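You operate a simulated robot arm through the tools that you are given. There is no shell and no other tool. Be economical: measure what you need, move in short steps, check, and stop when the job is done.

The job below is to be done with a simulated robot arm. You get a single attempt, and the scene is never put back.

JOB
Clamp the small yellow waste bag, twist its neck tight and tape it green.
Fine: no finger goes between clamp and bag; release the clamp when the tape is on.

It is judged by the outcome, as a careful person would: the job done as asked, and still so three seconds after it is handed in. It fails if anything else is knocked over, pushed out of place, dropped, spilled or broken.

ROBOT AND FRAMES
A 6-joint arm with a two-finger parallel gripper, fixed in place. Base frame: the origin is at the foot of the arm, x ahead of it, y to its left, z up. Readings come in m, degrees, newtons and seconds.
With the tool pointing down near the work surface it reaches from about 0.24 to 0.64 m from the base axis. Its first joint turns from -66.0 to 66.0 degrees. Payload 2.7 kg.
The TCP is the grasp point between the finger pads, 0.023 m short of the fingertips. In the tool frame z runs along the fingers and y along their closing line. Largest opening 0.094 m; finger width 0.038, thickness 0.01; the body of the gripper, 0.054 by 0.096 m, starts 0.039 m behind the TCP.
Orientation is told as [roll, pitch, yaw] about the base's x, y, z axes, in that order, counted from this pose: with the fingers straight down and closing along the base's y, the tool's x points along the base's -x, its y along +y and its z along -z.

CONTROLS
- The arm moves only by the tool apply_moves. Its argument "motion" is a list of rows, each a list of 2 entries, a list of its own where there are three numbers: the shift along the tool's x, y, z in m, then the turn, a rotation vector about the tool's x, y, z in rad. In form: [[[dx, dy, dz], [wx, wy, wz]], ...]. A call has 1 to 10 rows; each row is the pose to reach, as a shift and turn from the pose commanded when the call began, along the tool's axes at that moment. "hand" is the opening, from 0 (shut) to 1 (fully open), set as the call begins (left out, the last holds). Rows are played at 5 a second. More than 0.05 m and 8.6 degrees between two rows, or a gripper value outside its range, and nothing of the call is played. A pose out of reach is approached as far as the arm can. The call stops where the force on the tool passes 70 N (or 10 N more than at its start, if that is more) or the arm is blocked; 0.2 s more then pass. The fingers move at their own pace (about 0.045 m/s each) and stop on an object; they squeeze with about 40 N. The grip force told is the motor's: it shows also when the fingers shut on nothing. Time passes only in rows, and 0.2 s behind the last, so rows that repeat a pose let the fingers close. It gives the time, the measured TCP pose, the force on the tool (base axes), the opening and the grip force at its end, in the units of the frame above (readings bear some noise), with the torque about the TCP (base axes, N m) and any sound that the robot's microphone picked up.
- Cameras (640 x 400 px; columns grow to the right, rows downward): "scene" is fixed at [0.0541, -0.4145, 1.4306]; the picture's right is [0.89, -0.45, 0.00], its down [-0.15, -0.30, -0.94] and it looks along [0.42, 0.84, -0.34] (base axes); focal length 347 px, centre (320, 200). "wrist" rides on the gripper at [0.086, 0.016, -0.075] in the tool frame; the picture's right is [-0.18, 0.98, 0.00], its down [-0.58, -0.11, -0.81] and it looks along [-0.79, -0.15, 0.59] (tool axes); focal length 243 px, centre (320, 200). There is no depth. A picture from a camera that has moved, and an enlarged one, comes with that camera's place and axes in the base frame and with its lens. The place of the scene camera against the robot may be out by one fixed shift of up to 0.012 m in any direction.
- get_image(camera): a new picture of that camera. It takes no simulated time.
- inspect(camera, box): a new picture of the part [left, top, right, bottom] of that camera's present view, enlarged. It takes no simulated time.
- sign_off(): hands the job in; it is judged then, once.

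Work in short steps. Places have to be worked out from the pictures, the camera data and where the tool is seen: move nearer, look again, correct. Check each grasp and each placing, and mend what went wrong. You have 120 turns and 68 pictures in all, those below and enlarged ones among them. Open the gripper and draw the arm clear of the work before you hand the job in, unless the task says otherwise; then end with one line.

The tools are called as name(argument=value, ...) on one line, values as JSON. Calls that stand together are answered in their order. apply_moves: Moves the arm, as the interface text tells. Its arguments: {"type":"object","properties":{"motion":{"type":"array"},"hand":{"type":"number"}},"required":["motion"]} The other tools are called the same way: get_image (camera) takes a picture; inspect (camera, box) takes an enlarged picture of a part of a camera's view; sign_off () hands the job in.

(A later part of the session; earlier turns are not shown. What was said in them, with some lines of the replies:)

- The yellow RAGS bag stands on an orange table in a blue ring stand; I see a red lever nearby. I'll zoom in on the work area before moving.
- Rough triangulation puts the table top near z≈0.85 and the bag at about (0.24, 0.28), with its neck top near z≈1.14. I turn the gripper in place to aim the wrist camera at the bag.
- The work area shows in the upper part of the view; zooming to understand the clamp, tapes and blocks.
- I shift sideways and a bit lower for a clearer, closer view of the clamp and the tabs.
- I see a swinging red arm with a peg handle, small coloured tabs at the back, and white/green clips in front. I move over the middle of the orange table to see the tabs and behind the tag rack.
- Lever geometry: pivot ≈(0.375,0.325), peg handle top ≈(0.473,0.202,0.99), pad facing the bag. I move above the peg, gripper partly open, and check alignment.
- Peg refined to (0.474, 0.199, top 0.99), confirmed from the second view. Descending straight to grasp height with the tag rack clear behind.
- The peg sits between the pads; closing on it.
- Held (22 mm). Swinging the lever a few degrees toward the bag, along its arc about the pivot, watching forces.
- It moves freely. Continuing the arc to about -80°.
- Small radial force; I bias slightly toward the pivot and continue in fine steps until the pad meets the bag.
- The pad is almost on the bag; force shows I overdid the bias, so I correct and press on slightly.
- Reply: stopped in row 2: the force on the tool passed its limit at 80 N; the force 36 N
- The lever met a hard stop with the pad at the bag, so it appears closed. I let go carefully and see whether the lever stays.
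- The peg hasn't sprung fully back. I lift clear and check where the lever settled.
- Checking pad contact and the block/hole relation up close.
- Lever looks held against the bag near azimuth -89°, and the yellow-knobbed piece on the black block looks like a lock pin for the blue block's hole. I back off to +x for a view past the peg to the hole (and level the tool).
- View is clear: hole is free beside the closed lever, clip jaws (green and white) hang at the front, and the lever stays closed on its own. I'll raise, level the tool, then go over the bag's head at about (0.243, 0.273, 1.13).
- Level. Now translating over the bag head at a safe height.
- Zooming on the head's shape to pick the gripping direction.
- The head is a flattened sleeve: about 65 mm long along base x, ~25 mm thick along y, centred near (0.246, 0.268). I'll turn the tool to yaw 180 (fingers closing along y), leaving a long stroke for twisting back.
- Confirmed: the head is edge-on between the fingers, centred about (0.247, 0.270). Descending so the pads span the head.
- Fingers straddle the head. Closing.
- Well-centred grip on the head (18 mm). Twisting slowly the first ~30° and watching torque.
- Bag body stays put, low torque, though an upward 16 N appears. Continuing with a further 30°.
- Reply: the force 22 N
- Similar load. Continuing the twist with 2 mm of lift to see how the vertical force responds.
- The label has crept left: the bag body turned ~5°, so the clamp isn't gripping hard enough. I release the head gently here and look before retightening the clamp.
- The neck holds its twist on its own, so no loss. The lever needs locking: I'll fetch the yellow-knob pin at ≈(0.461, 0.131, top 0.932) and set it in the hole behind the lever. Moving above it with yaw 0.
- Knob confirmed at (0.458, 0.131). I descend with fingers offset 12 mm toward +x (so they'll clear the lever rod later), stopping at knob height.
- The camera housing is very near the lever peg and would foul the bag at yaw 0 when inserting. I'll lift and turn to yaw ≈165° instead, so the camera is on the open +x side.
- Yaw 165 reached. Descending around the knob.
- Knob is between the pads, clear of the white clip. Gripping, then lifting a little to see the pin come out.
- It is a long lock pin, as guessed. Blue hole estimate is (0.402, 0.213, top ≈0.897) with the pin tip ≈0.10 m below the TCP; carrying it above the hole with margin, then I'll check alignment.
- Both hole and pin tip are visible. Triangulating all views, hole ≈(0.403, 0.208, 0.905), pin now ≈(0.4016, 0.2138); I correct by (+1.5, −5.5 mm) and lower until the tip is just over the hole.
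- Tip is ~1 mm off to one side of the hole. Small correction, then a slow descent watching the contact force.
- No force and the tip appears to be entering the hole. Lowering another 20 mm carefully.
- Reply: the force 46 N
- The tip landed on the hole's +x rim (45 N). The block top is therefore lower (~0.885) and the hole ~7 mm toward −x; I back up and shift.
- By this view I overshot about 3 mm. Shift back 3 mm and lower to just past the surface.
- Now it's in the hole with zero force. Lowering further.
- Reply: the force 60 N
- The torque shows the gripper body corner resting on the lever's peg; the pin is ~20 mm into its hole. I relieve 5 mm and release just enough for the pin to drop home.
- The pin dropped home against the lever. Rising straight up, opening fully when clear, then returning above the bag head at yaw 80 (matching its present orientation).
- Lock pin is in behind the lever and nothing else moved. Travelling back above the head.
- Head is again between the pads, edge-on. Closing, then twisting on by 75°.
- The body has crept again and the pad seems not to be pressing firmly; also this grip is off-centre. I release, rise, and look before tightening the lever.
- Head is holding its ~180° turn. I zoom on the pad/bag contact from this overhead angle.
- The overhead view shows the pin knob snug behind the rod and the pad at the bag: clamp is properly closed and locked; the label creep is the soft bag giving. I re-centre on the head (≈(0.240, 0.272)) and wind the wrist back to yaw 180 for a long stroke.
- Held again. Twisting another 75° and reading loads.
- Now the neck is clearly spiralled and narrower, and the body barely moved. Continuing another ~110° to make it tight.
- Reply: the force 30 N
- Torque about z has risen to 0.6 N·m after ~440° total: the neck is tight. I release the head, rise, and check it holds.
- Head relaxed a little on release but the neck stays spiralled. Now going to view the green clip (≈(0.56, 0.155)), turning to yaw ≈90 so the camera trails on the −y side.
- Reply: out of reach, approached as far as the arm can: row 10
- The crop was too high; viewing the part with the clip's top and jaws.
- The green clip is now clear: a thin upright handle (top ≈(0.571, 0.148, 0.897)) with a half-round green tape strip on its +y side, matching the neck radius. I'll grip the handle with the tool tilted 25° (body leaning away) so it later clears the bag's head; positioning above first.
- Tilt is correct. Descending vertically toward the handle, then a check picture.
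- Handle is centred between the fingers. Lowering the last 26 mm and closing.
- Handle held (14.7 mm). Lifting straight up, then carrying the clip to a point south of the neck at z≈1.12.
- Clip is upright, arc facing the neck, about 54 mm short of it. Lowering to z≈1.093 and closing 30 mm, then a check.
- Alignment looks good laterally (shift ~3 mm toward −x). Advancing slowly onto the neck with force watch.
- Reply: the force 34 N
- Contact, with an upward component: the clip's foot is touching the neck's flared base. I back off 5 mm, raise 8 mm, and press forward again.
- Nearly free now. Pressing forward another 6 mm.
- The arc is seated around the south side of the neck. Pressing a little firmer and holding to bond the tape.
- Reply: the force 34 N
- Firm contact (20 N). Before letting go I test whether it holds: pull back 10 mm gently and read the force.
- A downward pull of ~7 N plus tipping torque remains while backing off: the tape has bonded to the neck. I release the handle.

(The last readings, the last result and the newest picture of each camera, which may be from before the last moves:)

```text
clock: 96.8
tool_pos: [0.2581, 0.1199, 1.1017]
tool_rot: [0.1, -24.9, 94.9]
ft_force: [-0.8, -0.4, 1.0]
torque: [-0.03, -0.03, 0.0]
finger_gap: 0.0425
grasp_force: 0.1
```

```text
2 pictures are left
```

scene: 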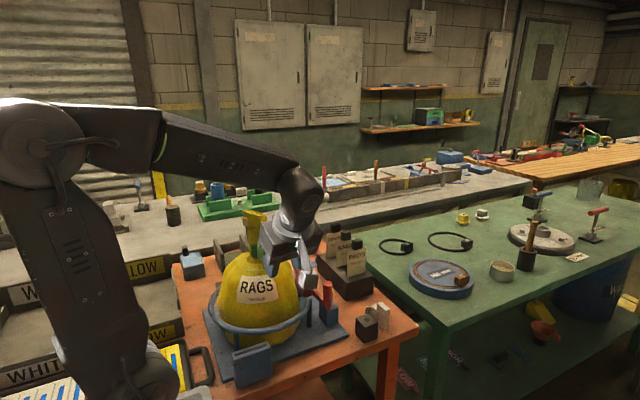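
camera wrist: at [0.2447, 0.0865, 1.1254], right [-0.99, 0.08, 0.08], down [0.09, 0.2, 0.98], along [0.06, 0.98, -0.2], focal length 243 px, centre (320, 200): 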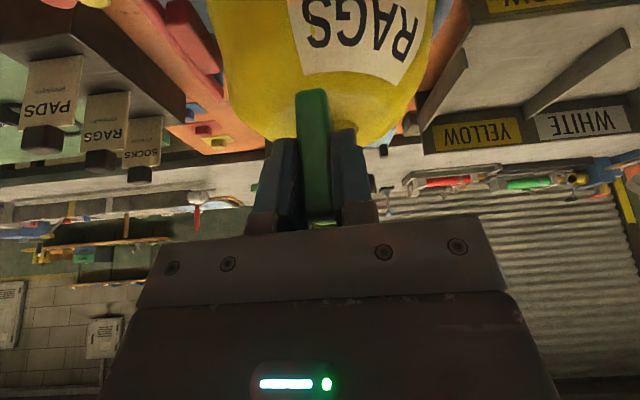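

The green tape stays on the neck. Now the clamp must be released: first the lock pin. I level the tool and move toward it.

apply_moves(motion=[[[0.0052, -0.0344, -0.008], [0, 0.109, 0]], [[0.0104, -0.0689, -0.0159], [0, 0.218, 0]], [[0.0155, -0.1033, -0.0238], [0, 0.327, 0]], [[0.0207, -0.1377, -0.0317], [0, 0.435, 0]], [[0.0207, -0.1377, -0.0317], [0, 0.435, 0]]])

apply_moves(motion=[[[0, 0, 0], [0, 0, 0.14]], [[0, 0, 0], [0, 0, 0.28]], [[0, 0, 0], [0, 0, 0.42]], [[0, 0, 0], [0, 0, 0.56]], [[0, 0, 0], [0, 0, 0.7]], [[0, 0, 0], [0, 0, 0.84]], [[0, 0, 0], [0, 0, 0.98]], [[0, 0, 0], [0, 0, 1.12]], [[0, 0, 0], [0, 0, 1.26]], [[0, 0, 0], [0, 0, 1.396]]])

```text
clock: 98.0
tool_pos: [0.3971, 0.0995, 1.121]
tool_rot: [0.1, 0.1, 94.9]
ft_force: [0.3, -1.1, 0.3]
torque: [0.0, 0.02, 0.02]
finger_gap: 0.0423
grasp_force: 0.1
```

```text
clock: 100.2
tool_pos: [0.3976, 0.0986, 1.1203]
tool_rot: [0.0, -0.1, 14.8]
ft_force: [-0.7, -0.4, -0.3]
torque: [0.03, -0.01, -0.02]
finger_gap: 0.0422
grasp_force: 0.0
```

Positioning above the pin and descending with the body turned clear of the peg.

apply_moves(motion=[[[-0.016, 0.0352, 0], [0, 0, 0]], [[-0.032, 0.0705, 0], [0, 0, 0]], [[-0.048, 0.1057, 0], [0, 0, 0]], [[-0.048, 0.1057, 0.045], [0, 0, 0]], [[-0.048, 0.1057, 0.09], [0, 0, 0]], [[-0.048, 0.1057, 0.13], [0, 0, 0]], [[-0.048, 0.1057, 0.13], [0, 0, 0]]])

apply_moves(motion=[[[0, 0, 0.015], [0, 0, 0]], [[0, 0, 0.03], [0, 0, 0]], [[0, 0, 0.045], [0, 0, 0]], [[0, 0, 0.055], [0, 0, 0]], [[0, 0, 0.055], [0, 0, 0]]])

```text
clock: 101.8
tool_pos: [0.4168, 0.2144, 0.9907]
tool_rot: [0.0, 0.0, 14.8]
ft_force: [0.4, -0.2, -0.2]
torque: [-0.01, -0.01, -0.03]
finger_gap: 0.0425
grasp_force: 0.1
```

```text
clock: 103.0
tool_pos: [0.4162, 0.2132, 0.9361]
tool_rot: [0.0, 0.1, 14.9]
ft_force: [0.1, -0.2, -0.6]
torque: [-0.01, 0.0, -0.02]
finger_gap: 0.0422
grasp_force: 0.1
```

No contact on the way down. Closing on the knob.

apply_moves(motion=[[[0, 0, 0], [0, 0, 0]], [[0, 0, 0], [0, 0, 0]], [[0, 0, 0], [0, 0, 0]], [[0, 0, 0], [0, 0, 0]]], hand=0)

```text
clock: 104.0
tool_pos: [0.417, 0.2143, 0.9363]
tool_rot: [0.1, -0.1, 14.9]
ft_force: [0.0, -0.3, -0.3]
torque: [-0.02, 0.0, 0.01]
finger_gap: 0.0242
grasp_force: 39.9
```

Knob gripped (24 mm). Pulling the pin straight up.

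apply_moves(motion=[[[0, 0, -0.02], [0, 0, 0]], [[0, 0, -0.04], [0, 0, 0]], [[0, 0, -0.065], [0, 0, 0]], [[0, 0, -0.09], [0, 0, 0]], [[0, 0, -0.115], [0, 0, 0]], [[0, 0, -0.115], [0, 0, 0]]])

```text
clock: 105.4
tool_pos: [0.4154, 0.2145, 1.0516]
tool_rot: [0.0, 0.0, 14.9]
ft_force: [-0.1, 1.0, -0.6]
torque: [0.03, 0.0, 0.02]
finger_gap: 0.0242
grasp_force: 40.0
```

Pin is out. Moving by the exact holder offset (0.0565, −0.0793) and lowering until the tip is just above the holder.

apply_moves(motion=[[[-0.0114, -0.0304, 0], [0, 0, 0]], [[-0.0228, -0.0608, 0], [0, 0, 0]], [[-0.0342, -0.0912, 0], [0, 0, 0]], [[-0.0342, -0.0912, 0.03], [0, 0, 0]], [[-0.0342, -0.0912, 0.045], [0, 0, 0]], [[-0.0342, -0.0912, 0.045], [0, 0, 0]]])

inspect(camera="wrist", box=[240, 20, 400, 140])

```text
clock: 106.8
tool_pos: [0.4726, 0.1345, 1.0054]
tool_rot: [0.0, -0.1, 15.0]
ft_force: [0.5, -0.9, -1.3]
torque: [0.01, -0.03, 0.01]
finger_gap: 0.0243
grasp_force: 39.9
```

```text
3.33 times, centred on (320, 80) of wrist
camera zoom: at [0.3854, 0.1277, 1.0813], right [-0.08, 1.0, 0.0], down [0.59, 0.05, 0.81], along [0.8, 0.06, -0.59], focal length 809 px, centre (320, 600)
```

zoom: 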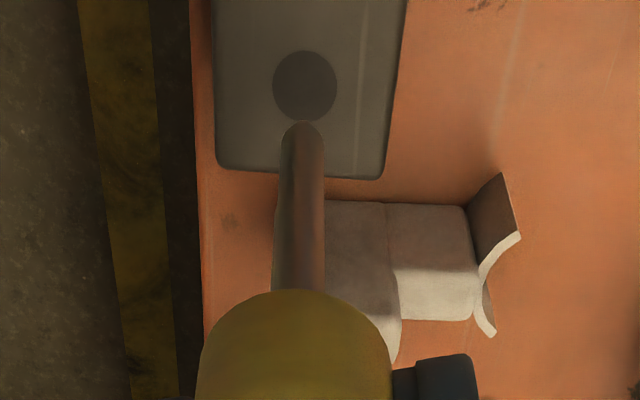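

Tip is within ~1–2 mm of the holder hole (clearance ±2 mm). Applying +1.2 mm x and lowering with force watch.

apply_moves(motion=[[[-0.0013, 0.0003, 0.008], [0, 0, 0]], [[-0.0013, 0.0003, 0.016], [0, 0, 0]], [[-0.0013, 0.0003, 0.024], [0, 0, 0]], [[-0.0013, 0.0003, 0.03], [0, 0, 0]], [[-0.0013, 0.0003, 0.03], [0, 0, 0]]])

```text
clock: 108.0
tool_pos: [0.474, 0.1345, 0.9765]
tool_rot: [0.0, 0.1, 15.0]
ft_force: [-0.2, -0.1, 0.4]
torque: [0.01, 0.02, -0.03]
finger_gap: 0.0241
grasp_force: 40.2
```

No contact, so the tip is in. Lowering to near full depth.

apply_moves(motion=[[[0, 0, 0.01], [0, 0, 0]], [[0, 0, 0.02], [0, 0, 0]], [[0, 0, 0.028], [0, 0, 0]], [[0, 0, 0.028], [0, 0, 0]]])

```text
clock: 109.0
tool_pos: [0.474, 0.1353, 0.9471]
tool_rot: [0.0, 0.0, 14.9]
ft_force: [3.3, -0.3, -0.1]
torque: [0.01, -0.2, 0.01]
finger_gap: 0.0242
grasp_force: 40.6
```

Side force appears as it seats in the hole (well inside). Releasing and rising.

apply_moves(motion=[[[0, 0, 0], [0, 0, 0]], [[0, 0, 0], [0, 0, 0]], [[0, 0, 0], [0, 0, 0]]], hand=0.5)

apply_moves(motion=[[[0, 0, -0.045], [0, 0, 0]], [[0, 0, -0.09], [0, 0, 0]], [[0, 0, -0.13], [0, 0, 0]], [[0, 0, -0.13], [0, 0, -0.14]], [[0, 0, -0.13], [0, 0, -0.28]], [[0, 0, -0.13], [0, 0, -0.42]], [[0, 0, -0.13], [0, 0, -0.56]], [[0, 0, -0.13], [0, 0, -0.7]], [[0, 0, -0.13], [0, 0, -0.84]], [[0, 0, -0.13], [0, 0, -0.98]]])

```text
clock: 109.8
tool_pos: [0.4736, 0.1347, 0.9477]
tool_rot: [0.0, 0.0, 14.9]
ft_force: [1.3, -0.3, -0.6]
torque: [0.03, -0.04, 0.02]
finger_gap: 0.047
grasp_force: 0.1
```

```text
clock: 112.0
tool_pos: [0.4735, 0.1345, 1.0784]
tool_rot: [0.0, 0.0, 71.2]
ft_force: [0.0, 0.7, -0.4]
torque: [0.03, -0.03, -0.02]
finger_gap: 0.0471
grasp_force: 0.1
```

Turning to yaw 80 and going over the lever's peg at (0.379, 0.1675), then down.

apply_moves(motion=[[[0, 0.033, 0], [0, 0, -0.077]], [[-0.0004, 0.0667, 0], [0, 0, -0.154]], [[-0.0008, 0.1001, 0], [0, 0, -0.154]], [[-0.0008, 0.1001, 0], [0, 0, -0.154]]], hand=0.7)

apply_moves(motion=[[[0, 0, 0.03], [0, 0, 0]], [[0, 0, 0.06], [0, 0, 0]], [[0, 0, 0.085], [0, 0, 0]], [[0, 0, 0.096], [0, 0, 0]], [[0, 0, 0.096], [0, 0, 0]]])

apply_moves(motion=[[[0, 0, 0], [0, 0, 0]], [[0, 0, 0], [0, 0, 0]], [[0, 0, 0], [0, 0, 0]], [[0, 0, 0], [0, 0, 0]], [[0, 0, 0], [0, 0, 0]]], hand=0)

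```text
clock: 113.0
tool_pos: [0.3805, 0.1679, 1.0772]
tool_rot: [0.0, 0.0, 80.1]
ft_force: [-0.5, 0.5, -0.9]
torque: [0.01, -0.01, -0.03]
finger_gap: 0.0658
grasp_force: 0.1
```

```text
clock: 114.2
tool_pos: [0.3783, 0.1676, 0.9822]
tool_rot: [0.1, 0.0, 79.9]
ft_force: [0.5, 0.1, -0.5]
torque: [-0.01, -0.03, -0.02]
finger_gap: 0.0659
grasp_force: 0.1
```

```text
clock: 115.4
tool_pos: [0.3787, 0.1693, 0.9828]
tool_rot: [0.1, 0.0, 79.9]
ft_force: [-1.9, 0.8, -0.5]
torque: [0.03, 0.0, 0.01]
finger_gap: 0.0217
grasp_force: 45.2
```

Peg held (22 mm). Swinging the lever back open along the recorded arc.

apply_moves(motion=[[[-0.0023, -0.0115, 0], [0, 0, 0]], [[-0.0056, -0.0233, 0], [0, 0, 0]], [[-0.011, -0.0363, 0], [0, 0, 0]], [[-0.0174, -0.0492, 0], [0, 0, 0]], [[-0.0241, -0.0612, 0], [0, 0, 0]], [[-0.0318, -0.0733, 0], [0, 0, 0]], [[-0.039, -0.081, 0], [0, 0, 0]], [[-0.0462, -0.0888, 0], [0, 0, 0]], [[-0.0462, -0.0888, 0], [0, 0, 0]]])

```text
clock: 117.4
tool_pos: [0.4733, 0.196, 0.9834]
tool_rot: [0.3, 0.1, 79.9]
ft_force: [-18.2, -8.4, 11.8]
torque: [0.69, 0.16, 0.12]
finger_gap: 0.0216
grasp_force: 45.3
```

Lever is back at its open stop. Releasing the peg, rising and drawing the arm clear.

apply_moves(motion=[[[0.001, 0.002, 0], [0, 0, 0]], [[0.001, 0.002, 0], [0, 0, 0]], [[0.001, 0.002, 0], [0, 0, 0]], [[0.001, 0.002, 0], [0, 0, 0]]], hand=0.7)

apply_moves(motion=[[[0, 0, -0.045], [0, 0, 0]], [[0, 0, -0.09], [0, 0, 0]], [[0, 0, -0.135], [0, 0, 0]], [[0.04, 0, -0.16], [0, 0, 0]], [[0.08, 0, -0.18], [0, 0, 0]], [[0.12, 0, -0.2], [0, 0, 0]], [[0.16, 0, -0.22], [0, 0, 0]], [[0.2, 0, -0.24], [0, 0, 0]], [[0.24, 0, -0.25], [0, 0, 0]], [[0.24, 0, -0.25], [0, 0, 0]]])

inspect(camera="scene", box=[190, 190, 420, 335])

```text
clock: 118.4
tool_pos: [0.4727, 0.1975, 0.9814]
tool_rot: [0.1, 0.0, 79.8]
ft_force: [-1.2, 0.8, 1.1]
torque: [0.0, 0.01, 0.0]
finger_gap: 0.0656
grasp_force: 0.1
```

```text
clock: 120.6
tool_pos: [0.4321, -0.0388, 1.2347]
tool_rot: [0.0, 0.1, 79.9]
ft_force: [0.3, -0.7, -1.0]
torque: [-0.03, 0.0, 0.0]
finger_gap: 0.0659
grasp_force: 0.0
```

```text
2.76 times, centred on (305, 262) of scene
camera zoom: at [0.0541, -0.4145, 1.4306], right [0.89, -0.45, 0.0], down [-0.15, -0.3, -0.94], along [0.42, 0.84, -0.34], focal length 957 px, centre (361, 28)
```

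zoom: 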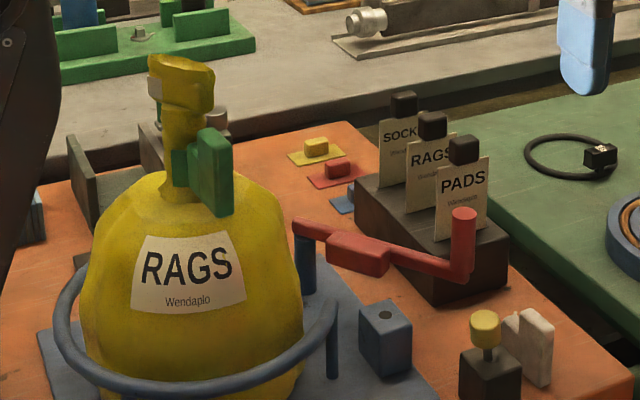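

The last picture shows the green tape on the twisted neck, the lever open, the pin back in its holder and everything else standing in place. The gripper is empty and the arm is clear, so I hand in.

sign_off()

```text
The job is handed in.
```

The yellow bag was clamped and pinned, its neck was twisted through about 440° (the head sprang back a little on release), it is taped green, and the clamp is open again with the lock pin back in its holder; the bag body turned roughly 10–15° in the ring during twisting, mostly in the first two strokes, the first of which was made before the pin was in.
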